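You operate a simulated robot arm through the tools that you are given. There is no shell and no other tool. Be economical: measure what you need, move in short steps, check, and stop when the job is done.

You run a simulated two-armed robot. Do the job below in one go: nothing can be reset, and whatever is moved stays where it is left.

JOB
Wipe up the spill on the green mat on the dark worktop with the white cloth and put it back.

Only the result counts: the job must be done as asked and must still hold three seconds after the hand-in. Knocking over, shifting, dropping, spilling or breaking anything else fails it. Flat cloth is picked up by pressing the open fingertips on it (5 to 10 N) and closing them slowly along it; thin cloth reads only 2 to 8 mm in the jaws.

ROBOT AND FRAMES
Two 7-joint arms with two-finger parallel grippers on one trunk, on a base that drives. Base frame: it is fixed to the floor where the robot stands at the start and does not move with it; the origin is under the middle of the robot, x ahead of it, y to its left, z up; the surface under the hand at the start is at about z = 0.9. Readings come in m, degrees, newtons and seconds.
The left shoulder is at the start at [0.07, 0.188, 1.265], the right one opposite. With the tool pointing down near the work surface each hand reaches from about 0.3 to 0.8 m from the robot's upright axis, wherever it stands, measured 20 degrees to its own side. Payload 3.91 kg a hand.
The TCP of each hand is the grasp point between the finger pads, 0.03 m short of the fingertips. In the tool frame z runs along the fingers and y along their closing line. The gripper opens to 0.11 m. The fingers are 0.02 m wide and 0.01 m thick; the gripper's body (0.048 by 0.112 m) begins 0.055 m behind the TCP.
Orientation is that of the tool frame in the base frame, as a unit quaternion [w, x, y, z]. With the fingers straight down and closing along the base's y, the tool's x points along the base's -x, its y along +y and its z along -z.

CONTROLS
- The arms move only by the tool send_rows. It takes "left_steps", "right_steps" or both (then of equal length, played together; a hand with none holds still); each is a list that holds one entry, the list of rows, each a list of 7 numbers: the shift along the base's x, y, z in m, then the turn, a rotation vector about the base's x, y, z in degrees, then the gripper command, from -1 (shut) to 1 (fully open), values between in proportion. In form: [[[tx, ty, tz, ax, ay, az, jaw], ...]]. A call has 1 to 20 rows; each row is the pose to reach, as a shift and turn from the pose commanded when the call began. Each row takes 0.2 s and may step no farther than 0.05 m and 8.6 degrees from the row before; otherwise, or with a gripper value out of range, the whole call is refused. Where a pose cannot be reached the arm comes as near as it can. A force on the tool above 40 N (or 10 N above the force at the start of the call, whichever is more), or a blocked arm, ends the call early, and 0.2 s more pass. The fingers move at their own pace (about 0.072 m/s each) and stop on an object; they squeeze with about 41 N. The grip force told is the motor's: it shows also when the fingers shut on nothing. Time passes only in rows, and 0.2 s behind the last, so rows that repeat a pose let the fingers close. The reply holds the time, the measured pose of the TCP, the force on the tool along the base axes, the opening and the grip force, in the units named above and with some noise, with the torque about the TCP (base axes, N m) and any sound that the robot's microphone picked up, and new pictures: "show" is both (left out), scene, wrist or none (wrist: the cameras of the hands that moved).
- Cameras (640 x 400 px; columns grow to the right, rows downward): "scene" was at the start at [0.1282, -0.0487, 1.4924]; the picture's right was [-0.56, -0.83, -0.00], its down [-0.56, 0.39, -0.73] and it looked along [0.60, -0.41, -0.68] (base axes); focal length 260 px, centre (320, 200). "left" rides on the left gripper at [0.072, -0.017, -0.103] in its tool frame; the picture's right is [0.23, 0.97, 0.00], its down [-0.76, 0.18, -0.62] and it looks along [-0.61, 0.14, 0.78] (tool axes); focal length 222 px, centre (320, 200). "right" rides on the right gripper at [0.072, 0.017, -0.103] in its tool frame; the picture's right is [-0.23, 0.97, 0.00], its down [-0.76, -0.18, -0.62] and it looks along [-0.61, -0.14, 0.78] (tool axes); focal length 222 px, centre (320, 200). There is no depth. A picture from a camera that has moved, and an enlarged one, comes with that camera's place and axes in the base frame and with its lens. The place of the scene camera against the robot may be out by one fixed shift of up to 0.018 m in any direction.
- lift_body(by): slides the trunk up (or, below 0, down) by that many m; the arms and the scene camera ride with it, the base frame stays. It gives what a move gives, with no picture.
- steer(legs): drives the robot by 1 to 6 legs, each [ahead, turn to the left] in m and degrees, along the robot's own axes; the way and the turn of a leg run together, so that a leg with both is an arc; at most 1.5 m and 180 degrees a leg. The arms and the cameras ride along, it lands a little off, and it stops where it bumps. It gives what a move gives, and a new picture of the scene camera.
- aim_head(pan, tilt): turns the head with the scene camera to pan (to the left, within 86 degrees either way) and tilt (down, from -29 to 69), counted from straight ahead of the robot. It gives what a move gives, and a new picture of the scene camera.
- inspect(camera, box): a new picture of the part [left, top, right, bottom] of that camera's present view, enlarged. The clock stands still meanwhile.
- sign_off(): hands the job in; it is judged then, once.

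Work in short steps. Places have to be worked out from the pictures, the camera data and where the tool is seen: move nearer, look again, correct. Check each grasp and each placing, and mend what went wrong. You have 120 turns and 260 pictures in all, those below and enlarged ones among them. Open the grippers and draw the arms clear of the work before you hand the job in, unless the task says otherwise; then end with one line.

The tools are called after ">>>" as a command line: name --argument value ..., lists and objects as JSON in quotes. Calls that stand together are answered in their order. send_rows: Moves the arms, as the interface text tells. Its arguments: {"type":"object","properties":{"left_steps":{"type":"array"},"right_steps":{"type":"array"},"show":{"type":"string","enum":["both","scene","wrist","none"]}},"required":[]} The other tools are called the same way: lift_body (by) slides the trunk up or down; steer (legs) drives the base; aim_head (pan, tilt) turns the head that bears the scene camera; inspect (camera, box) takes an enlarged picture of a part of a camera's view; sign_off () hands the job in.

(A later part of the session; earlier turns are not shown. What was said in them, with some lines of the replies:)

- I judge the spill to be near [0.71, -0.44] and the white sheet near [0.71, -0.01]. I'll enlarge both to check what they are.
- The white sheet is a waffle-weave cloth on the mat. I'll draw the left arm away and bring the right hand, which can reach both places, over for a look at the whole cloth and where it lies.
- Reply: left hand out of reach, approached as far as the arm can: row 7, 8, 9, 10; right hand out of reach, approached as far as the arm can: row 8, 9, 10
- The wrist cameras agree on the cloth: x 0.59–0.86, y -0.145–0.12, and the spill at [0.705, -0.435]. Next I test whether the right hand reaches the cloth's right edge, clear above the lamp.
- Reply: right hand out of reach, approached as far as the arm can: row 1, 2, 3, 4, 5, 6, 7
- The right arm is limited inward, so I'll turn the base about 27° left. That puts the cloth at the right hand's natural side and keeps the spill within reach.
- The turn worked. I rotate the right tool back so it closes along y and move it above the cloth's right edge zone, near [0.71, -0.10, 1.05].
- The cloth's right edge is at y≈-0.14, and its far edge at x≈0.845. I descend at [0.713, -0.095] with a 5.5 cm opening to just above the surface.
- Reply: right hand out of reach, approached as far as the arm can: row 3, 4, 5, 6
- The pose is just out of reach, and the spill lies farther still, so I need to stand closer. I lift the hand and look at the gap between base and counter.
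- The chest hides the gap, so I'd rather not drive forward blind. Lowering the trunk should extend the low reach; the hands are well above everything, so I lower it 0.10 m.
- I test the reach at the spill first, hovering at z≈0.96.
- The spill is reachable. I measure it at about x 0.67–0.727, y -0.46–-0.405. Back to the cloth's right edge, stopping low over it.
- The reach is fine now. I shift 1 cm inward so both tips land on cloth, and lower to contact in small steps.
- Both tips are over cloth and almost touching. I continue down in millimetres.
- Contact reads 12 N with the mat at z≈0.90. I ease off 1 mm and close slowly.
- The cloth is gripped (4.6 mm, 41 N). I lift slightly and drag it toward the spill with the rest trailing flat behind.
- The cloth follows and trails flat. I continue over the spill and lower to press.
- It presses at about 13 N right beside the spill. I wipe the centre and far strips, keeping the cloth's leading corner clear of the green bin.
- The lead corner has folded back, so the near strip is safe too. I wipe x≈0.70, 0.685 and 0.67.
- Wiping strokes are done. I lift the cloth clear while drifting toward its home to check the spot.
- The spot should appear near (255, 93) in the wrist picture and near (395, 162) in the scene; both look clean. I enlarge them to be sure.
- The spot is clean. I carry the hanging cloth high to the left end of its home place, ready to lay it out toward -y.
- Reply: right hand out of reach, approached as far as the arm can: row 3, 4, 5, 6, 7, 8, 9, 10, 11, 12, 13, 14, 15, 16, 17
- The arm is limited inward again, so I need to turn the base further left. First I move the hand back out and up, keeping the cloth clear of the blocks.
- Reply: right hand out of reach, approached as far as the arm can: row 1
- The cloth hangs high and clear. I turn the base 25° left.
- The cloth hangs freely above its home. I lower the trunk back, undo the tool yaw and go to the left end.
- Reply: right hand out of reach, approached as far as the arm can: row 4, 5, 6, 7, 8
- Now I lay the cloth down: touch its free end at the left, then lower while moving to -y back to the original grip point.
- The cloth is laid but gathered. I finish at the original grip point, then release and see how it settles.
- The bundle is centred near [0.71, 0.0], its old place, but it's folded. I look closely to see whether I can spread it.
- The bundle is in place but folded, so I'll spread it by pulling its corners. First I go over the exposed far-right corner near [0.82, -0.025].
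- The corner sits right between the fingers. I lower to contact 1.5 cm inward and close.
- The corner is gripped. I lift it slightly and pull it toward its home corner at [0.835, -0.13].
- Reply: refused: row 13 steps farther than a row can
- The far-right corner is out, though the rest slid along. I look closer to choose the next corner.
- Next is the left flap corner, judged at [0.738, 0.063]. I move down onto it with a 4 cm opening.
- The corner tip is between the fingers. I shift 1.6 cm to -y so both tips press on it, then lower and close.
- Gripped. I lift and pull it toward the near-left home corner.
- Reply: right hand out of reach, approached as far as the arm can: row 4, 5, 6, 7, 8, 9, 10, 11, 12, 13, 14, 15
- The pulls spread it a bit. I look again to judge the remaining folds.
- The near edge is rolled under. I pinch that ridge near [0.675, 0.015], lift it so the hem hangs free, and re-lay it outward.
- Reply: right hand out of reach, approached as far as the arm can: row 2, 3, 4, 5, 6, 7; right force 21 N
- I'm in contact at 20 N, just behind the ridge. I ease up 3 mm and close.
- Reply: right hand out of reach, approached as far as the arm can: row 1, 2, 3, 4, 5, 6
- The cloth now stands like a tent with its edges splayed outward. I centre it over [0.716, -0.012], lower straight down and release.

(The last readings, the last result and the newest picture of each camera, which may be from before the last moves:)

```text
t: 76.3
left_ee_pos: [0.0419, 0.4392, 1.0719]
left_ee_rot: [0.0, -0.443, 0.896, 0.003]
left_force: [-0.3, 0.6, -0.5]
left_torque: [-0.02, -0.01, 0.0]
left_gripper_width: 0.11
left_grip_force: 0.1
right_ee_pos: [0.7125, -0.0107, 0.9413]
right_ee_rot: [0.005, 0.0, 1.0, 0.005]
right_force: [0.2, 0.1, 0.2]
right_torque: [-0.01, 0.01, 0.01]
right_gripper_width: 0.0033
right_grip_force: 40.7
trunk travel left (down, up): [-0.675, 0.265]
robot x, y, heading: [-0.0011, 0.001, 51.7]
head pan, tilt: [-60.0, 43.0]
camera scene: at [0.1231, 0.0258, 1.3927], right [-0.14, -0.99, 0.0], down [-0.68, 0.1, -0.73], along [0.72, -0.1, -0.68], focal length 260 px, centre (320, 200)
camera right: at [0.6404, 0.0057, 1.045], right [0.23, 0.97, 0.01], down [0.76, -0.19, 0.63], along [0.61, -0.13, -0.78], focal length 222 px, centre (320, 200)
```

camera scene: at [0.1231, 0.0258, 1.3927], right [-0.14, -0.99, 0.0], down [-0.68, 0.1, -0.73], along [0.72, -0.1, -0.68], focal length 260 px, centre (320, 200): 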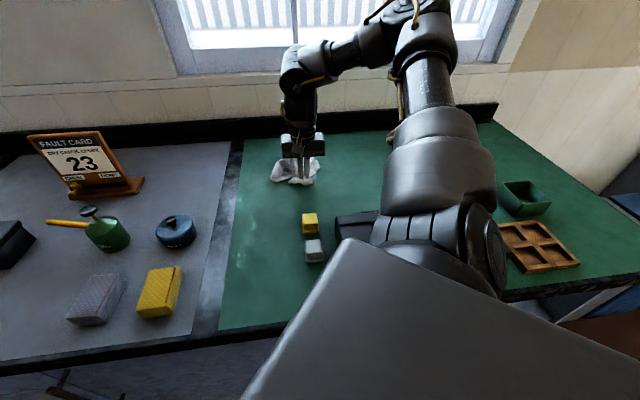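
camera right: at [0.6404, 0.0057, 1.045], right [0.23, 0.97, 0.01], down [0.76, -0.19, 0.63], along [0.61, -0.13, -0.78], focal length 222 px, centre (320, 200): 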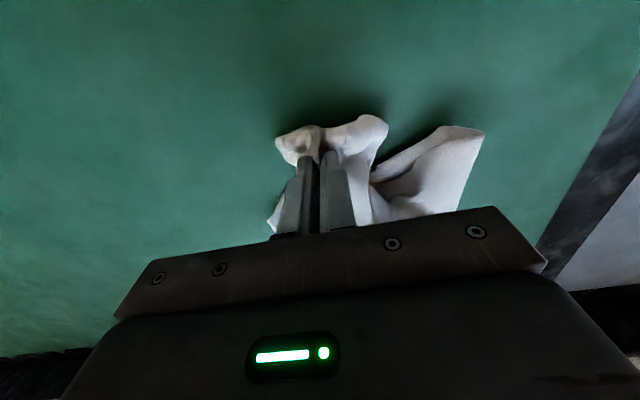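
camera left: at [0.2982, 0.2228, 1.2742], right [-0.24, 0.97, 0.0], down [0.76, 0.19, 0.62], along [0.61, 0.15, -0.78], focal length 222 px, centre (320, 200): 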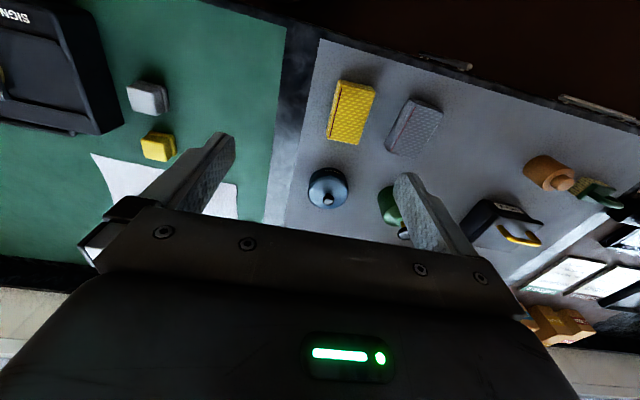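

I release, lift off and look.

>>> send_rows --right_steps '[[[0, 0, 0, 0, 0, 0, -0.7], [0, 0, 0, 0, 0, 0, -0.4], [0, 0, 0.0, 0, 0, 0, -0.3], [0, 0, 0.03, 0, 0, 0, -0.3], [0, 0, 0.07, 0, 0, 0, -0.3], [0, -0.03, 0.1, 0, 0, 0, -0.3], [0, -0.06, 0.13, 0, 0, 0, -0.3], [-0.02, -0.09, 0.15, 0, 0, 0, -0.3], [-0.04, -0.11, 0.17, 0, 0, 0, -0.3]]]'

>>> inspect --camera "scene" --box '[240, 140, 352, 210]'

```text
t: 78.3
left_ee_pos: [0.0406, 0.4386, 1.072]
left_ee_rot: [0.001, -0.444, 0.896, 0.003]
left_force: [0.2, 0.5, 0.3]
left_torque: [0.01, -0.04, 0.01]
left_gripper_width: 0.1099
left_grip_force: 0.0
right_ee_pos: [0.6702, -0.1206, 1.1102]
right_ee_rot: [0.005, 0.0, 1.0, 0.007]
right_force: [0.0, 0.3, -0.3]
right_torque: [-0.02, -0.03, -0.01]
right_gripper_width: 0.0386
right_grip_force: 0.0
trunk travel left (down, up): [-0.675, 0.265]
robot x, y, heading: [0.0031, 0.0043, 52.0]
head pan, tilt: [-60.0, 43.0]
camera scene: at [0.1207, 0.0251, 1.3928], right [-0.14, -0.99, 0.0], down [-0.67, 0.1, -0.73], along [0.73, -0.1, -0.68], focal length 260 px, centre (320, 200)
camera right: at [0.5961, -0.1049, 1.2133], right [0.23, 0.97, 0.01], down [0.76, -0.18, 0.63], along [0.61, -0.13, -0.78], focal length 222 px, centre (320, 200)
```

scene: 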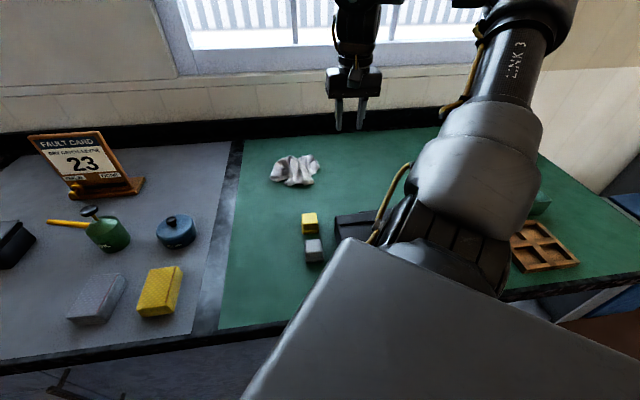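
right: 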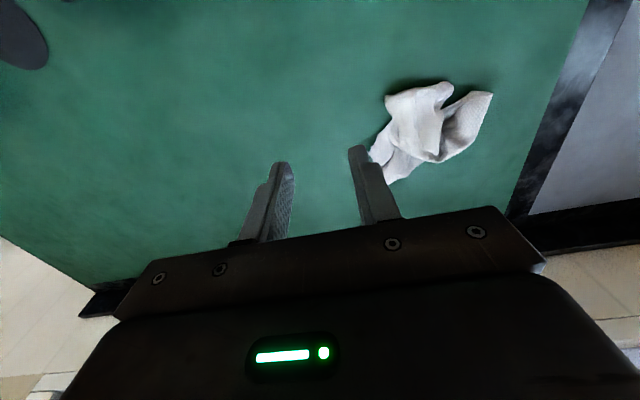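

```text
5.71 times, centred on (296, 175) of scene
camera zoom: at [0.1207, 0.0251, 1.3928], right [-0.14, -0.99, 0.0], down [-0.67, 0.1, -0.73], along [0.73, -0.1, -0.68], focal length 1487 px, centre (457, 343)
```

zoom: 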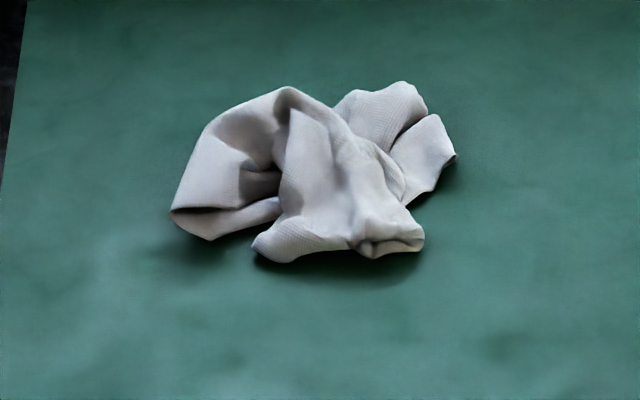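

That made a heap, now a few cm off centre. I'll re-lay it from a true corner: the far-right tip lies near [0.825, -0.035], so I go grip it.

>>> send_rows --right_steps '[[[0.03, 0.02, 0, 0, 0, 0, -0.3], [0.06, 0.04, -0.01, 0, 0, 0, -0.3], [0.09, 0.06, -0.03, 0, 0, 0, -0.3], [0.12, 0.08, -0.06, 0, 0, 0, -0.3], [0.145, 0.088, -0.1, 0, 0, 0, -0.3], [0.145, 0.088, -0.135, 0, 0, 0, -0.3], [0.145, 0.088, -0.158, 0, 0, 0, -0.3]]]' --show "wrist"

```text
t: 79.9
left_ee_pos: [0.0415, 0.4406, 1.0728]
left_ee_rot: [0.0, -0.444, 0.896, 0.002]
left_force: [-0.3, 1.1, -0.6]
left_torque: [0.04, -0.01, -0.02]
left_gripper_width: 0.1102
left_grip_force: 0.1
right_ee_pos: [0.819, -0.0337, 0.9558]
right_ee_rot: [0.004, 0.0, 1.0, 0.006]
right_force: [0.0, -1.0, -0.5]
right_torque: [-0.02, 0.0, 0.03]
right_gripper_width: 0.0384
right_grip_force: 0.1
trunk travel left (down, up): [-0.675, 0.265]
robot x, y, heading: [-0.0014, 0.003, 52.0]
head pan, tilt: [-60.0, 43.0]
camera right: at [0.7462, -0.0182, 1.06], right [0.23, 0.97, 0.01], down [0.76, -0.18, 0.63], along [0.61, -0.13, -0.78], focal length 222 px, centre (320, 200)
```

right: 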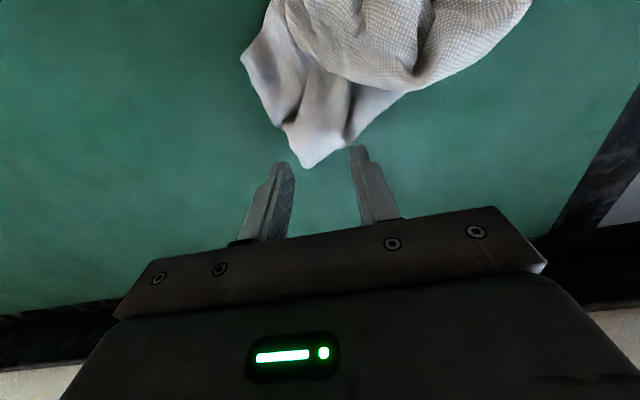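

The corner points right at the fingers. I shift slightly, lower and close on it.

>>> send_rows --right_steps '[[[-0.004, -0.01, -0.01, 0, 0, 0, -0.3], [-0.006, -0.01, -0.018, 0, 0, 0, -0.3], [-0.006, -0.01, -0.023, 0, 0, 0, -0.3], [-0.006, -0.01, -0.0255, 0, 0, 0, -0.3], [-0.006, -0.01, -0.0255, 0, 0, 0, -0.5], [-0.006, -0.01, -0.0255, 0, 0, 0, -0.6], [-0.006, -0.01, -0.0255, 0, 0, 0, -0.7], [-0.006, -0.01, -0.0255, 0, 0, 0, -0.8], [-0.006, -0.01, -0.0255, 0, 0, 0, -0.9], [-0.006, -0.01, -0.0255, 0, 0, 0, -1], [-0.006, -0.01, -0.0255, 0, 0, 0, -1]]]' --show "wrist"

```text
t: 82.3
left_ee_pos: [0.0372, 0.4401, 1.0715]
left_ee_rot: [0.001, -0.444, 0.896, 0.001]
left_force: [0.7, 0.2, -0.5]
left_torque: [0.0, -0.01, 0.0]
left_gripper_width: 0.1094
left_grip_force: 0.0
right_ee_pos: [0.8098, -0.0428, 0.931]
right_ee_rot: [0.006, 0.0, 1.0, 0.005]
right_force: [2.0, 4.5, 25.1]
right_torque: [0.27, 0.11, -0.05]
right_gripper_width: 0.0021
right_grip_force: 40.7
trunk travel left (down, up): [-0.675, 0.265]
robot x, y, heading: [-0.0029, -0.0, 52.2]
head pan, tilt: [-60.0, 43.0]
camera right: at [0.7361, -0.0261, 1.035], right [0.23, 0.97, 0.01], down [0.75, -0.18, 0.63], along [0.62, -0.13, -0.78], focal length 222 px, centre (320, 200)
```

right: 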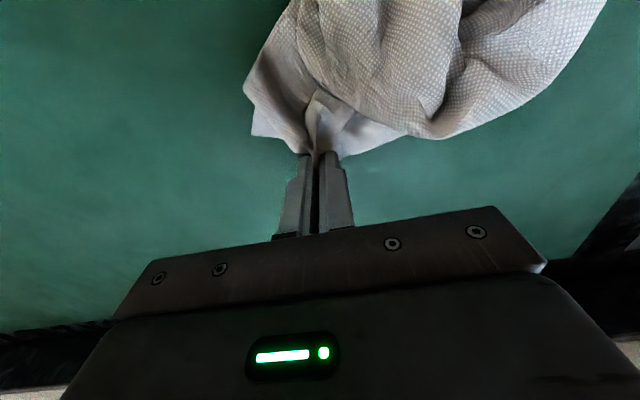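

Gripped. I lift it up and bring it over the left part of its home to hang.

>>> send_rows --right_steps '[[[0, 0, 0.03, 0, 0, 0, -1], [-0.005, 0.005, 0.065, 0, 0, 0, -1], [-0.015, 0.01, 0.1, 0, 0, 0, -1], [-0.03, 0.02, 0.135, 0, 0, 0, -1], [-0.045, 0.035, 0.165, 0, 0, 0, -1], [-0.06, 0.05, 0.195, 0, 0, 0, -1], [-0.075, 0.065, 0.225, 0, 0, 0, -1], [-0.085, 0.08, 0.25, 0, 0, 0, -1], [-0.09, 0.1, 0.26, 0, 0, 0, -1], [-0.09, 0.12, 0.265, 0, 0, 0, -1], [-0.09, 0.14, 0.265, 0, 0, 0, -1], [-0.09, 0.155, 0.265, 0, 0, 0, -1], [-0.09, 0.165, 0.265, 0, 0, 0, -1], [-0.09, 0.165, 0.265, 0, 0, 0, -1]]]'

```text
t: 85.3
left_ee_pos: [0.0407, 0.4396, 1.0726]
left_ee_rot: [-0.001, -0.444, 0.896, 0.003]
left_force: [-0.6, 0.4, 0.4]
left_torque: [-0.02, 0.0, -0.01]
left_gripper_width: 0.1099
left_grip_force: 0.1
right_ee_pos: [0.7171, 0.1164, 1.1808]
right_ee_rot: [0.005, 0.0, 1.0, 0.008]
right_force: [-0.3, 0.2, -0.1]
right_torque: [-0.04, 0.01, 0.01]
right_gripper_width: 0.0023
right_grip_force: 41.0
right hand out of reach, approached as far as the arm can: row 12, 13, 14
trunk travel left (down, up): [-0.675, 0.265]
robot x, y, heading: [0.0008, -0.0018, 51.8]
head pan, tilt: [-60.0, 43.0]
camera scene: at [0.1227, 0.026, 1.3927], right [-0.14, -0.99, 0.0], down [-0.68, 0.1, -0.73], along [0.72, -0.1, -0.68], focal length 260 px, centre (320, 200)
camera right: at [0.6434, 0.1317, 1.2849], right [0.23, 0.97, 0.02], down [0.75, -0.19, 0.63], along [0.62, -0.13, -0.78], focal length 222 px, centre (320, 200)
```

scene: 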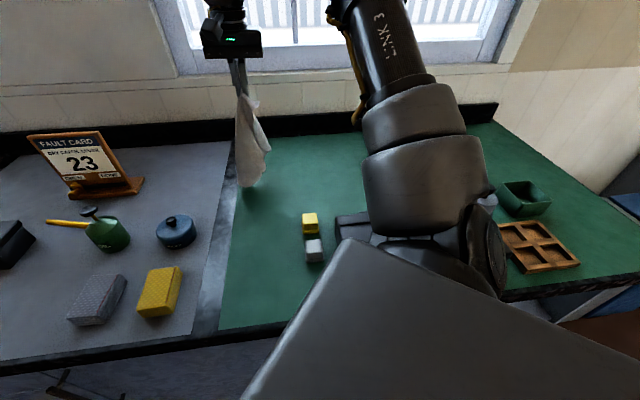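
right: 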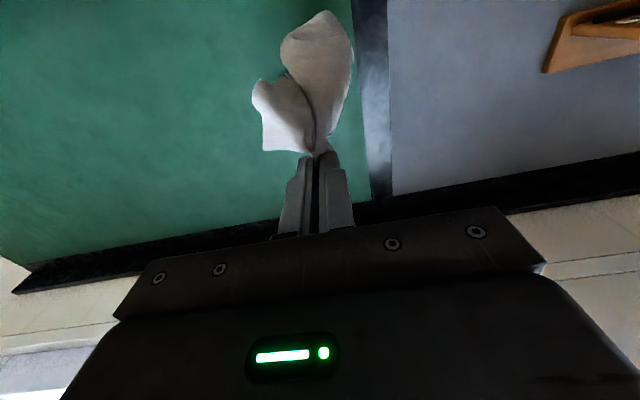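

It hangs by a corner, nearly reaching the mat. I lay it out along -y in a slow arc.

>>> send_rows --right_steps '[[[0, 0, -0.015, 0, 0, 0, -1], [0, -0.01, -0.03, 0, 0, 0, -1], [0, -0.025, -0.045, 0, 0, 0, -1], [0, -0.04, -0.06, 0, 0, 0, -1], [0, -0.058, -0.075, 0, 0, 0, -1], [0, -0.076, -0.09, 0, 0, 0, -1], [0, -0.094, -0.105, 0, 0, 0, -1], [0, -0.112, -0.12, 0, 0, 0, -1], [0, -0.13, -0.135, 0, 0, 0, -1], [0, -0.148, -0.15, 0, 0, 0, -1], [0, -0.166, -0.163, 0, 0, 0, -1], [0, -0.184, -0.176, 0, 0, 0, -1], [0, -0.202, -0.188, 0, 0, 0, -1], [0, -0.22, -0.2, 0, 0, 0, -1], [0, -0.24, -0.21, 0, 0, 0, -1], [0, -0.26, -0.222, 0, 0, 0, -1], [0, -0.275, -0.235, 0, 0, 0, -1], [0, -0.285, -0.243, 0, 0, 0, -1]]]'

```text
t: 89.1
left_ee_pos: [0.0422, 0.4393, 1.0716]
left_ee_rot: [0.0, -0.445, 0.896, 0.003]
left_force: [-0.3, -0.2, -0.5]
left_torque: [0.01, 0.0, 0.02]
left_gripper_width: 0.11
left_grip_force: 0.1
right_ee_pos: [0.7177, -0.1707, 0.9392]
right_ee_rot: [0.005, 0.0, 1.0, 0.006]
right_force: [0.3, 0.4, 0.7]
right_torque: [0.03, 0.02, -0.01]
right_gripper_width: 0.0025
right_grip_force: 40.8
trunk travel left (down, up): [-0.675, 0.265]
robot x, y, heading: [-0.0015, -0.0013, 51.9]
head pan, tilt: [-60.0, 43.0]
camera scene: at [0.1227, 0.0257, 1.3927], right [-0.14, -0.99, 0.0], down [-0.68, 0.1, -0.73], along [0.72, -0.1, -0.68], focal length 260 px, centre (320, 200)
camera right: at [0.6446, -0.1548, 1.0436], right [0.23, 0.97, 0.01], down [0.76, -0.19, 0.63], along [0.61, -0.13, -0.78], focal length 222 px, centre (320, 200)
```

scene: 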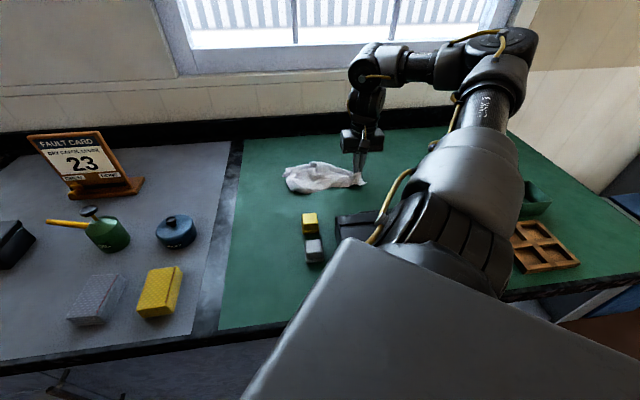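
right: 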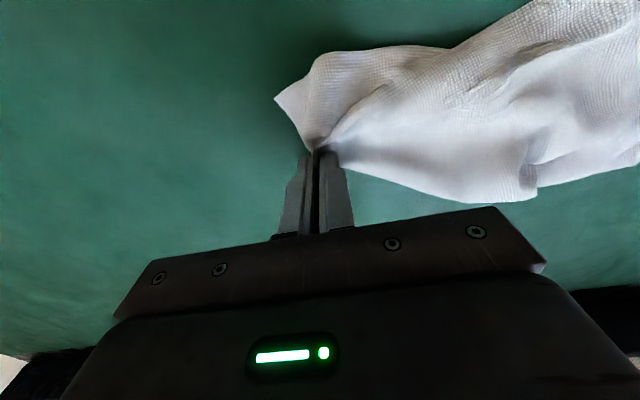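

It lies out as a strip from y≈-0.18 to about 0.05. I release and look from above.

>>> send_rows --right_steps '[[[0, 0, -0.004, 0, 0, 0, -0.8], [0, 0, -0.004, 0, 0, 0, -0.5], [0, 0, -0.004, 0, 0, 0, -0.3], [0, 0, 0.02, 0, 0, 0, -0.3], [0, 0, 0.06, 0, 0, 0, -0.3], [-0.01, 0.01, 0.1, 0, 0, 0, -0.3], [-0.03, 0.03, 0.13, 0, 0, 0, -0.3], [-0.05, 0.05, 0.16, 0, 0, 0, -0.3]]]'

>>> inspect --camera "scene" --box '[260, 140, 388, 220]'

>>> inspect --camera "right" --box '[240, 40, 480, 190]'

```text
t: 90.9
left_ee_pos: [0.04, 0.4401, 1.0712]
left_ee_rot: [0.0, -0.444, 0.896, 0.0]
left_force: [0.0, 1.0, 0.2]
left_torque: [-0.01, -0.04, -0.02]
left_gripper_width: 0.1101
left_grip_force: 0.1
right_ee_pos: [0.6679, -0.1203, 1.1015]
right_ee_rot: [0.005, 0.001, 1.0, 0.006]
right_force: [-0.2, 0.6, 0.4]
right_torque: [-0.05, -0.05, -0.02]
right_gripper_width: 0.0385
right_grip_force: 0.0
trunk travel left (down, up): [-0.675, 0.265]
robot x, y, heading: [0.0002, -0.0008, 52.1]
head pan, tilt: [-60.0, 43.0]
camera scene: at [0.1206, 0.0273, 1.3928], right [-0.14, -0.99, 0.0], down [-0.67, 0.09, -0.73], along [0.73, -0.1, -0.68], focal length 260 px, centre (320, 200)
camera right: at [0.5955, -0.1034, 1.2066], right [0.23, 0.97, 0.01], down [0.76, -0.18, 0.63], along [0.61, -0.13, -0.78], focal length 222 px, centre (320, 200)
```

scene: 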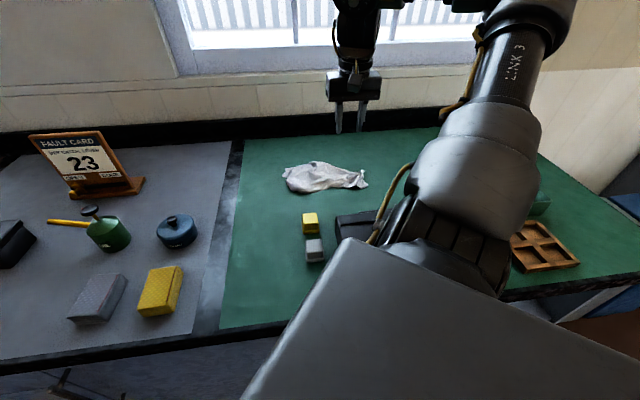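
right: 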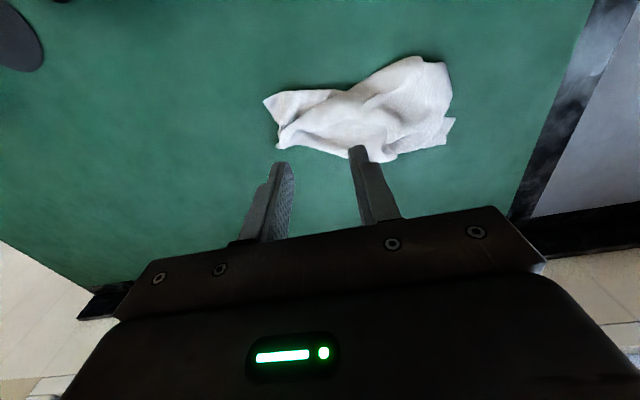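

```text
5.00 times, centred on (324, 180) of scene
camera zoom: at [0.1206, 0.0273, 1.3928], right [-0.14, -0.99, 0.0], down [-0.67, 0.09, -0.73], along [0.73, -0.1, -0.68], focal length 1301 px, centre (300, 300)
```

zoom: 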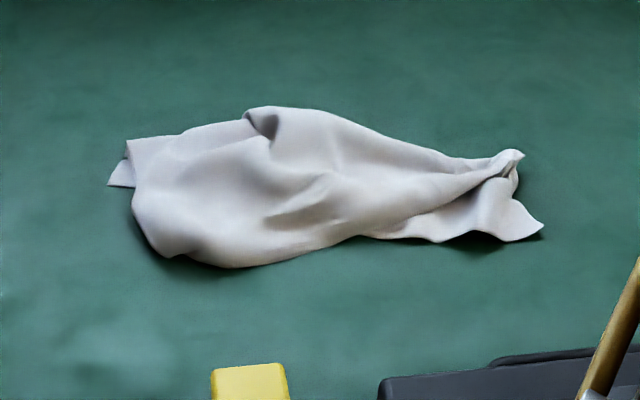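

```text
2.67 times, centred on (360, 115) of right
camera zoom: at [0.5955, -0.1034, 1.2066], right [0.23, 0.97, 0.01], down [0.76, -0.18, 0.63], along [0.61, -0.13, -0.78], focal length 592 px, centre (213, 427)
```

zoom: 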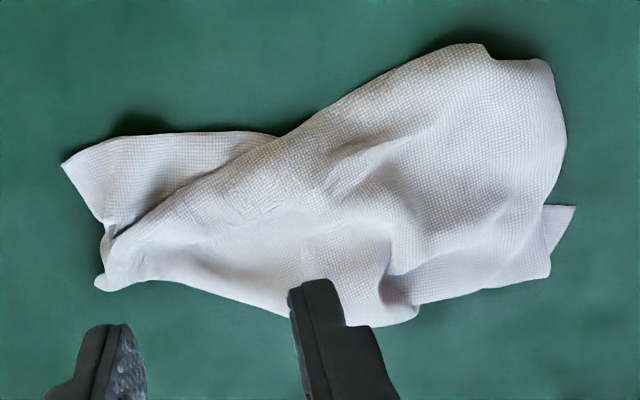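

Much flatter now. I pull the right-far corner (near [0.72, -0.19]) outward to +x to widen that side.

>>> send_rows --right_steps '[[[0.02, -0.02, -0.03, 0, 0, 0, -0.3], [0.04, -0.045, -0.06, 0, 0, 0, -0.3], [0.052, -0.062, -0.1, 0, 0, 0, -0.3], [0.052, -0.062, -0.135, 0, 0, 0, -0.3], [0.052, -0.062, -0.15, 0, 0, 0, -0.3]]]' --show "wrist"

```text
t: 92.1
left_ee_pos: [0.0412, 0.4392, 1.0719]
left_ee_rot: [0.0, -0.444, 0.896, 0.002]
left_force: [0.6, 0.5, -0.9]
left_torque: [0.01, -0.01, 0.0]
left_gripper_width: 0.1102
left_grip_force: 0.1
right_ee_pos: [0.7182, -0.1826, 0.9496]
right_ee_rot: [0.006, -0.001, 1.0, 0.006]
right_force: [-0.4, -0.3, -0.2]
right_torque: [0.03, 0.0, -0.02]
right_gripper_width: 0.0386
right_grip_force: 0.1
trunk travel left (down, up): [-0.675, 0.265]
robot x, y, heading: [-0.0005, 0.0009, 52.4]
head pan, tilt: [-60.0, 43.0]
camera right: at [0.6443, -0.1659, 1.0535], right [0.23, 0.97, 0.01], down [0.76, -0.18, 0.63], along [0.61, -0.13, -0.78], focal length 222 px, centre (320, 200)
```

right: 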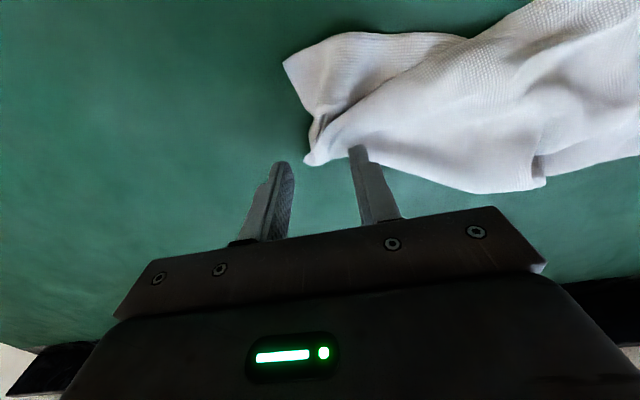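

The corner is at the left finger. I shift a centimetre inward, pinch it and pull it +x low over the mat.

>>> send_rows --right_steps '[[[-0.01, 0.012, -0.008, 0, 0, 0, -0.3], [-0.01, 0.012, -0.015, 0, 0, 0, -0.3], [-0.01, 0.012, -0.019, 0, 0, 0, -0.3], [-0.01, 0.012, -0.019, 0, 0, 0, -0.5], [-0.01, 0.012, -0.019, 0, 0, 0, -0.65], [-0.01, 0.012, -0.019, 0, 0, 0, -0.8], [-0.01, 0.012, -0.019, 0, 0, 0, -0.9], [-0.01, 0.012, -0.019, 0, 0, 0, -1], [-0.01, 0.012, -0.019, 0, 0, 0, -1], [0.0, 0.012, -0.01, 0, 0, 0, -1], [0.02, 0.012, -0.005, 0, 0, 0, -1], [0.05, 0.012, -0.005, 0, 0, 0, -1], [0.08, 0.012, -0.006, 0, 0, 0, -1], [0.1, 0.012, -0.012, 0, 0, 0, -1], [0.1, 0.012, -0.015, 0, 0, 0, -0.7], [0.1, 0.012, -0.015, 0, 0, 0, -0.3], [0.1, 0.012, 0.02, 0, 0, 0, -0.3], [0.08, 0.02, 0.06, 0, 0, 0, -0.3], [0.04, 0.03, 0.09, 0, 0, 0, -0.3], [0.0, 0.03, 0.12, 0, 0, 0, -0.3]]]'

>>> send_rows --right_steps '[[[-0.03, 0.02, 0.02, 0, 0, 0, -0.3], [-0.05, 0.04, 0.03, 0, 0, 0, -0.3]]]' --show "wrist"

```text
refused: row 19 steps farther than a row can; nothing moved
```

```text
t: 92.7
left_ee_pos: [0.0414, 0.4414, 1.0729]
left_ee_rot: [0.0, -0.444, 0.896, 0.001]
left_force: [-0.1, 0.0, -0.8]
left_torque: [-0.05, 0.02, 0.02]
left_gripper_width: 0.11
left_grip_force: 0.0
right_ee_pos: [0.6676, -0.1412, 0.9782]
right_ee_rot: [0.005, 0.001, 1.0, 0.005]
right_force: [0.0, 0.6, -0.6]
right_torque: [-0.03, -0.02, 0.01]
right_gripper_width: 0.0384
right_grip_force: 0.1
trunk travel left (down, up): [-0.675, 0.265]
robot x, y, heading: [-0.0019, 0.0023, 52.0]
head pan, tilt: [-60.0, 43.0]
camera right: at [0.5944, -0.1244, 1.0833], right [0.23, 0.97, 0.01], down [0.76, -0.18, 0.63], along [0.61, -0.13, -0.78], focal length 222 px, centre (320, 200)
```

right: 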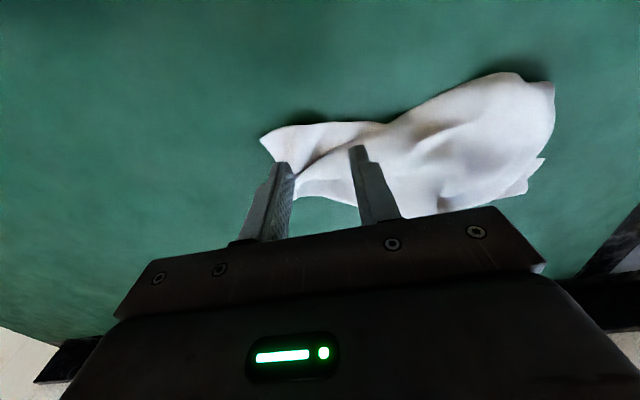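

The first call was refused, so only the small shift happened, harmlessly. I redo the grip and pull from here.

>>> send_rows --right_steps '[[[0.02, -0.015, -0.005, 0, 0, 0, -0.3], [0.04, -0.03, -0.025, 0, 0, 0, -0.3], [0.04, -0.03, -0.04, 0, 0, 0, -0.3], [0.04, -0.03, -0.0475, 0, 0, 0, -0.3], [0.04, -0.03, -0.0475, 0, 0, 0, -0.5], [0.04, -0.03, -0.0475, 0, 0, 0, -0.65], [0.04, -0.03, -0.0475, 0, 0, 0, -0.8], [0.04, -0.03, -0.0475, 0, 0, 0, -0.9], [0.04, -0.03, -0.0475, 0, 0, 0, -1], [0.04, -0.03, -0.0475, 0, 0, 0, -1], [0.05, -0.03, -0.038, 0, 0, 0, -1], [0.07, -0.03, -0.033, 0, 0, 0, -1], [0.1, -0.03, -0.033, 0, 0, 0, -1], [0.13, -0.03, -0.034, 0, 0, 0, -1], [0.15, -0.03, -0.042, 0, 0, 0, -1], [0.15, -0.03, -0.045, 0, 0, 0, -0.7], [0.15, -0.03, -0.045, 0, 0, 0, -0.3], [0.15, -0.03, -0.01, 0, 0, 0, -0.3], [0.13, -0.02, 0.03, 0, 0, 0, -0.3], [0.1, -0.01, 0.06, 0, 0, 0, -0.3]]]' --show "none"

>>> send_rows --right_steps '[[[-0.03, 0.015, 0.02, 0, 0, 0, -0.3], [-0.06, 0.03, 0.04, 0, 0, 0, -0.3], [-0.1, 0.03, 0.06, 0, 0, 0, -0.3]]]'

```text
t: 96.9
left_ee_pos: [0.0396, 0.4393, 1.0719]
left_ee_rot: [0.001, -0.444, 0.896, 0.003]
left_force: [-0.4, -0.2, -0.5]
left_torque: [-0.01, 0.01, 0.01]
left_gripper_width: 0.1099
left_grip_force: 0.1
right_ee_pos: [0.7684, -0.1503, 1.0386]
right_ee_rot: [0.006, 0.0, 1.0, 0.005]
right_force: [0.2, -0.7, 0.5]
right_torque: [0.0, -0.02, -0.01]
right_gripper_width: 0.0382
right_grip_force: 0.1
trunk travel left (down, up): [-0.675, 0.265]
robot x, y, heading: [-0.0012, 0.0028, 52.1]
head pan, tilt: [-60.0, 43.0]
```

```text
t: 97.7
left_ee_pos: [0.0395, 0.4392, 1.0733]
left_ee_rot: [0.001, -0.444, 0.896, 0.003]
left_force: [0.4, -0.5, -0.4]
left_torque: [0.0, -0.03, 0.0]
left_gripper_width: 0.11
left_grip_force: 0.0
right_ee_pos: [0.6675, -0.1207, 1.0992]
right_ee_rot: [0.005, -0.001, 1.0, 0.006]
right_force: [0.7, -0.3, 0.0]
right_torque: [0.02, -0.01, 0.0]
right_gripper_width: 0.0386
right_grip_force: 0.1
trunk travel left (down, up): [-0.675, 0.265]
robot x, y, heading: [0.0028, -0.0033, 52.1]
head pan, tilt: [-60.0, 43.0]
camera scene: at [0.1208, 0.0251, 1.3928], right [-0.14, -0.99, 0.0], down [-0.67, 0.1, -0.73], along [0.73, -0.1, -0.68], focal length 260 px, centre (320, 200)
camera right: at [0.5942, -0.1047, 1.2037], right [0.23, 0.97, 0.01], down [0.75, -0.19, 0.63], along [0.62, -0.13, -0.78], focal length 222 px, centre (320, 200)
```

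scene: 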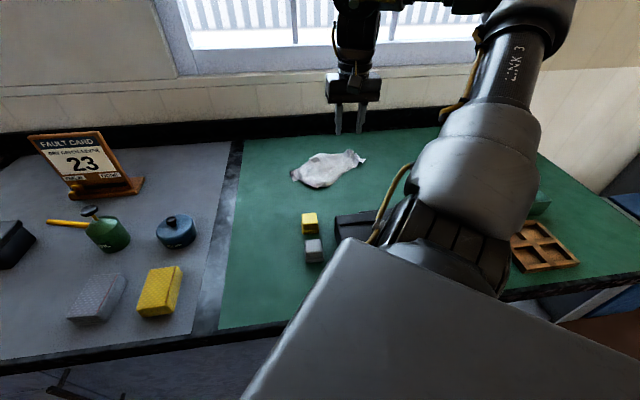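
right: 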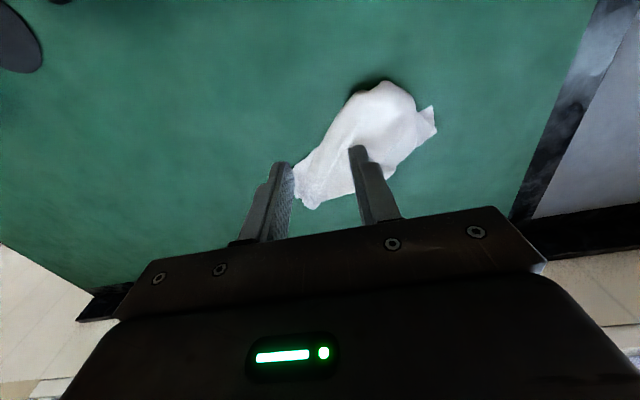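

Single-hand pulls mostly shift and rotate it, so I'll finish with one stretch-and-centre pull. I grip the left corner near [0.727, 0.01], with some yaw for more inward reach.

>>> send_rows --right_steps '[[[0.01, 0.03, 0, 0, 0, 6, -0.3], [0.02, 0.06, 0, 0, 0, 12, -0.3], [0.03, 0.09, -0.02, 0, 0, 18, -0.3], [0.045, 0.115, -0.05, 0, 0, 24, -0.3], [0.055, 0.126, -0.09, 0, 0, 24, -0.3], [0.055, 0.126, -0.13, 0, 0, 24, -0.3], [0.055, 0.126, -0.15, 0, 0, 24, -0.3]]]' --show "wrist"

```text
t: 99.3
left_ee_pos: [0.0411, 0.4404, 1.0716]
left_ee_rot: [-0.001, -0.444, 0.896, 0.002]
left_force: [-0.2, 0.2, -0.5]
left_torque: [-0.01, 0.0, 0.01]
left_gripper_width: 0.11
left_grip_force: 0.1
right_ee_pos: [0.724, 0.0108, 0.9484]
right_ee_rot: [0.002, -0.208, 0.978, 0.005]
right_force: [-0.1, -0.4, 1.2]
right_torque: [0.01, -0.02, 0.01]
right_gripper_width: 0.0386
right_grip_force: 0.1
trunk travel left (down, up): [-0.675, 0.265]
robot x, y, heading: [0.0008, -0.0026, 51.8]
head pan, tilt: [-60.0, 43.0]
camera right: at [0.651, -0.0054, 1.0529], right [-0.19, 0.98, 0.01], down [0.77, 0.14, 0.63], along [0.62, 0.13, -0.78], focal length 222 px, centre (320, 200)
```

right: 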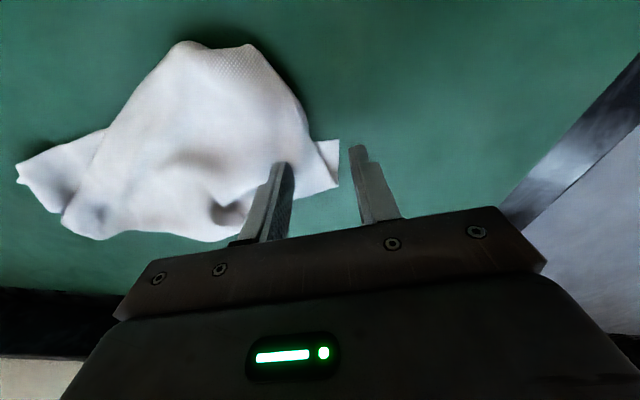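

The corner lies between the fingers. I shift slightly onto it, pinch, and pull toward [-x, +y].

>>> send_rows --right_steps '[[[0.0, -0.012, -0.008, 0, 0, 0, -0.3], [0.0, -0.014, -0.014, 0, 0, 0, -0.3], [0.0, -0.014, -0.018, 0, 0, 0, -0.3], [0.0, -0.014, -0.018, 0, 0, 0, -0.5], [0.0, -0.014, -0.018, 0, 0, 0, -0.65], [0.0, -0.014, -0.018, 0, 0, 0, -0.8], [0.0, -0.014, -0.018, 0, 0, 0, -0.9], [0.0, -0.014, -0.018, 0, 0, 0, -1], [0.0, -0.014, -0.018, 0, 0, 0, -1], [-0.003, -0.005, -0.008, 0, 0, 0, -1], [-0.01, 0.015, -0.005, 0, 0, 0, -1], [-0.02, 0.035, -0.005, 0, 0, 0, -1], [-0.03, 0.055, -0.005, 0, 0, 0, -1], [-0.035, 0.075, -0.006, 0, 0, 0, -1], [-0.035, 0.08, -0.01, 0, 0, 0, -1]]]'

```text
t: 102.5
left_ee_pos: [0.0414, 0.4397, 1.0715]
left_ee_rot: [0.0, -0.443, 0.896, 0.002]
left_force: [-0.1, -1.1, 0.3]
left_torque: [0.02, -0.01, -0.01]
left_gripper_width: 0.11
left_grip_force: 0.0
right_ee_pos: [0.6887, 0.0816, 0.9387]
right_ee_rot: [0.002, -0.208, 0.978, 0.005]
right_force: [0.0, -0.6, 0.3]
right_torque: [0.02, -0.01, 0.03]
right_gripper_width: 0.0022
right_grip_force: 41.5
trunk travel left (down, up): [-0.675, 0.265]
robot x, y, heading: [0.0013, -0.0003, 51.9]
head pan, tilt: [-60.0, 43.0]
camera scene: at [0.1233, 0.0257, 1.3926], right [-0.14, -0.99, 0.0], down [-0.68, 0.1, -0.73], along [0.72, -0.1, -0.68], focal length 260 px, centre (320, 200)
camera right: at [0.6164, 0.068, 1.043], right [-0.19, 0.98, 0.01], down [0.77, 0.14, 0.63], along [0.61, 0.13, -0.78], focal length 222 px, centre (320, 200)
```

scene: 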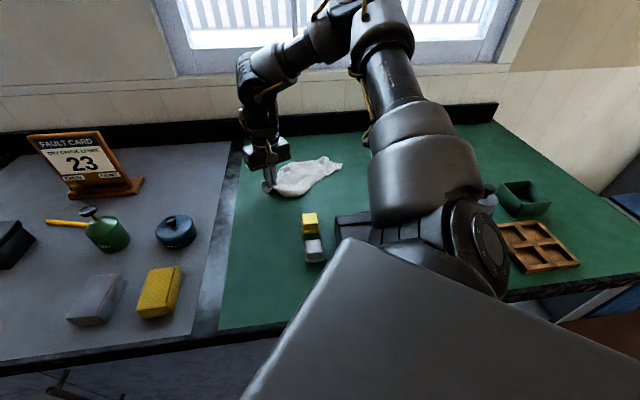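
right: 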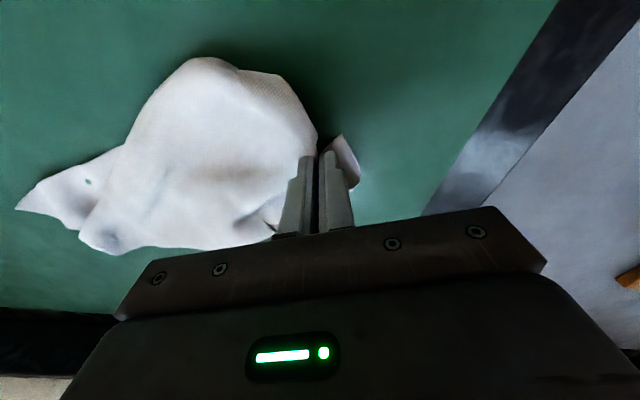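

The cloth now spans its home diagonal. I release, rise and check where it lies.

>>> send_rows --right_steps '[[[0, 0, -0.004, 0, 0, 0, -0.8], [0, 0, -0.004, 0, 0, 0, -0.5], [0, 0, -0.004, 0, 0, 0, -0.3], [0, 0, 0.02, 0, 0, 0, -0.3], [0, 0, 0.06, 0, 0, 0, -0.3], [0, -0.03, 0.09, 0, 0, -5, -0.3], [0, -0.065, 0.12, 0, 0, -10, -0.3], [0, -0.1, 0.14, 0, 0, -15, -0.3], [-0.01, -0.14, 0.16, 0, 0, -20, -0.3]]]'

>>> inspect --camera "scene" --box '[240, 140, 368, 220]'

```text
t: 104.5
left_ee_pos: [0.0404, 0.4372, 1.0731]
left_ee_rot: [0.002, -0.443, 0.896, 0.004]
left_force: [-0.3, -1.5, 0.2]
left_torque: [0.01, -0.03, -0.03]
left_gripper_width: 0.1098
left_grip_force: 0.1
right_ee_pos: [0.683, -0.0612, 1.0978]
right_ee_rot: [0.005, -0.034, 0.999, 0.007]
right_force: [-0.7, 0.5, 0.7]
right_torque: [0.05, -0.04, 0.04]
right_gripper_width: 0.0386
right_grip_force: 0.0
trunk travel left (down, up): [-0.675, 0.265]
robot x, y, heading: [0.0002, 0.0012, 52.0]
head pan, tilt: [-60.0, 43.0]
camera scene: at [0.1218, 0.0231, 1.3928], right [-0.14, -0.99, 0.0], down [-0.67, 0.1, -0.73], along [0.72, -0.1, -0.68], focal length 260 px, centre (320, 200)
camera right: at [0.6076, -0.0503, 1.2023], right [0.16, 0.99, 0.01], down [0.77, -0.13, 0.63], along [0.62, -0.09, -0.78], focal length 222 px, centre (320, 200)
```

scene: 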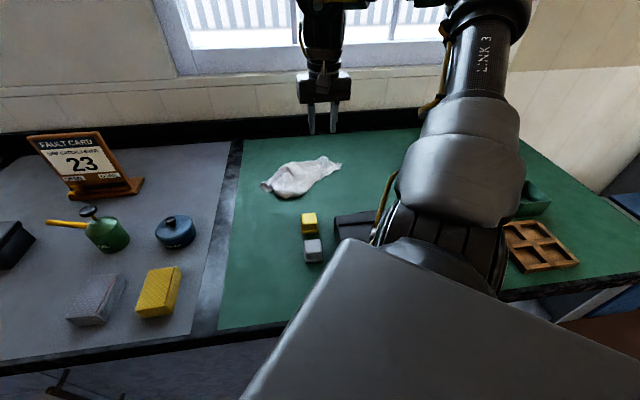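
right: 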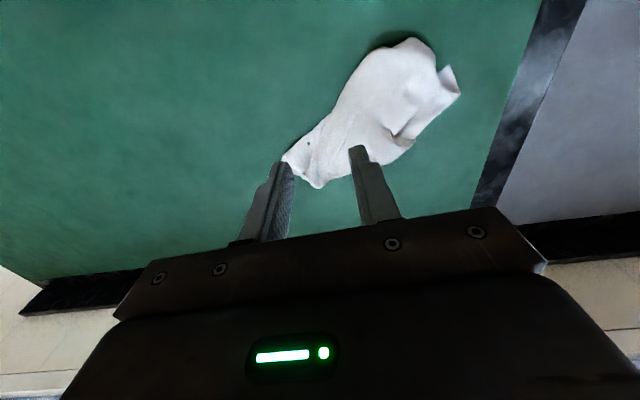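

```text
5.00 times, centred on (304, 180) of scene
camera zoom: at [0.1218, 0.0231, 1.3928], right [-0.14, -0.99, 0.0], down [-0.67, 0.1, -0.73], along [0.72, -0.1, -0.68], focal length 1301 px, centre (400, 300)
```

zoom: 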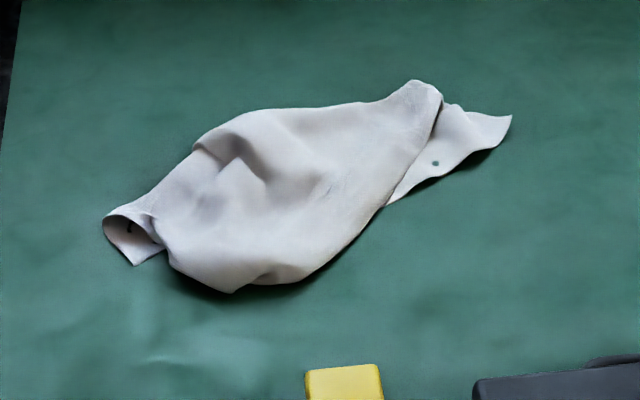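

The cloth lies within x 0.64–0.81, y -0.13–0.11, centred about [0.715, 0.0], its original place. I draw the right arm clear with the gripper open and take a last look at the wiped spot.

>>> send_rows --right_steps '[[[0, -0.03, 0.03, 0, 0, 0, 0.2], [0, -0.07, 0.05, 0, 0, 0, 0.6], [0, -0.11, 0.06, 0, 0, 0, 1], [-0.01, -0.15, 0.07, 0, 0, 0, 1], [-0.03, -0.19, 0.07, 0, 0, 0, 1], [-0.05, -0.23, 0.07, 0, 0, 0, 1], [-0.08, -0.26, 0.07, 0, 0, 0, 1], [-0.11, -0.29, 0.08, 0, 0, 0, 1], [-0.14, -0.32, 0.08, 0, 0, 0, 1]]]'

>>> inspect --camera "right" --box '[160, 60, 560, 240]'

```text
t: 106.5
left_ee_pos: [0.0428, 0.4375, 1.0716]
left_ee_rot: [0.0, -0.445, 0.896, 0.003]
left_force: [0.6, -0.1, -0.6]
left_torque: [-0.02, 0.0, 0.02]
left_gripper_width: 0.1098
left_grip_force: 0.1
right_ee_pos: [0.5661, -0.3745, 1.1605]
right_ee_rot: [0.003, -0.035, 0.999, 0.007]
right_force: [0.2, 0.7, -0.3]
right_torque: [0.02, 0.05, 0.02]
right_gripper_width: 0.11
right_grip_force: 0.1
right hand out of reach, approached as far as the arm can: row 8, 9
trunk travel left (down, up): [-0.675, 0.265]
robot x, y, heading: [-0.0008, -0.0006, 52.1]
head pan, tilt: [-60.0, 43.0]
camera scene: at [0.1244, 0.024, 1.3926], right [-0.14, -0.99, 0.0], down [-0.68, 0.1, -0.73], along [0.72, -0.1, -0.68], focal length 260 px, centre (320, 200)
camera right: at [0.4928, -0.3631, 1.2641], right [0.16, 0.99, 0.01], down [0.77, -0.13, 0.63], along [0.62, -0.09, -0.78], focal length 222 px, centre (320, 200)
```

scene: 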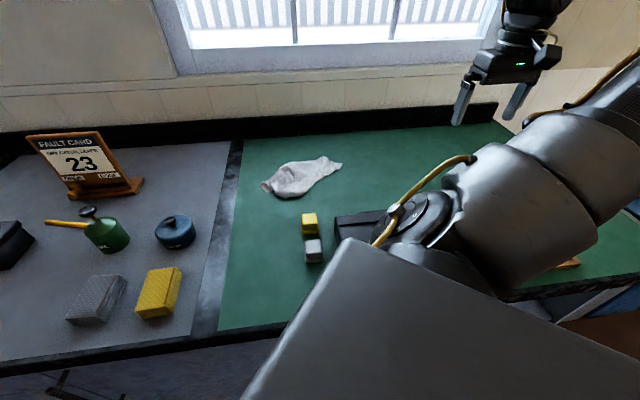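
right: 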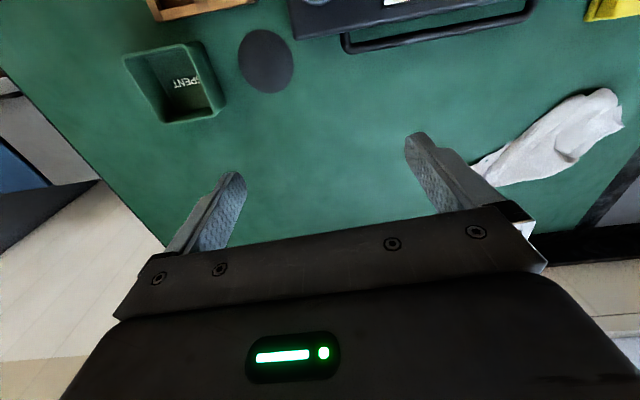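

```text
1.60 times, centred on (360, 150) of right
camera zoom: at [0.4928, -0.3631, 1.2641], right [0.16, 0.99, 0.01], down [0.77, -0.13, 0.63], along [0.62, -0.09, -0.78], focal length 355 px, centre (256, 280)
```

zoom: 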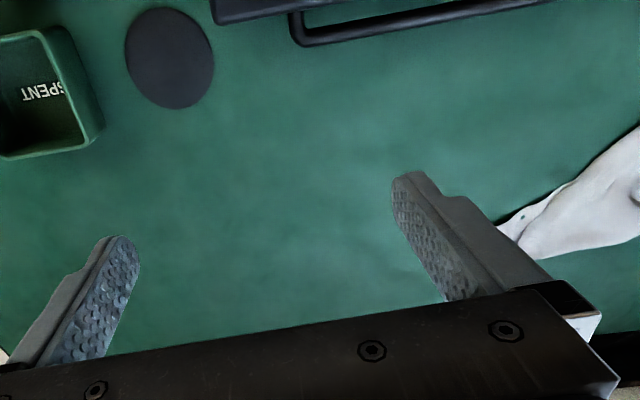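

The mat is clean where the spill was, the cloth is back in its place, and everything I can see is undisturbed with both hands open and clear. I hand in.

>>> sign_off

```text
The job is handed in.
```

I wiped up the spill with the white cloth and put the cloth back within about 2 cm of where it lay, but crumpled rather than spread flat as it was at the start.
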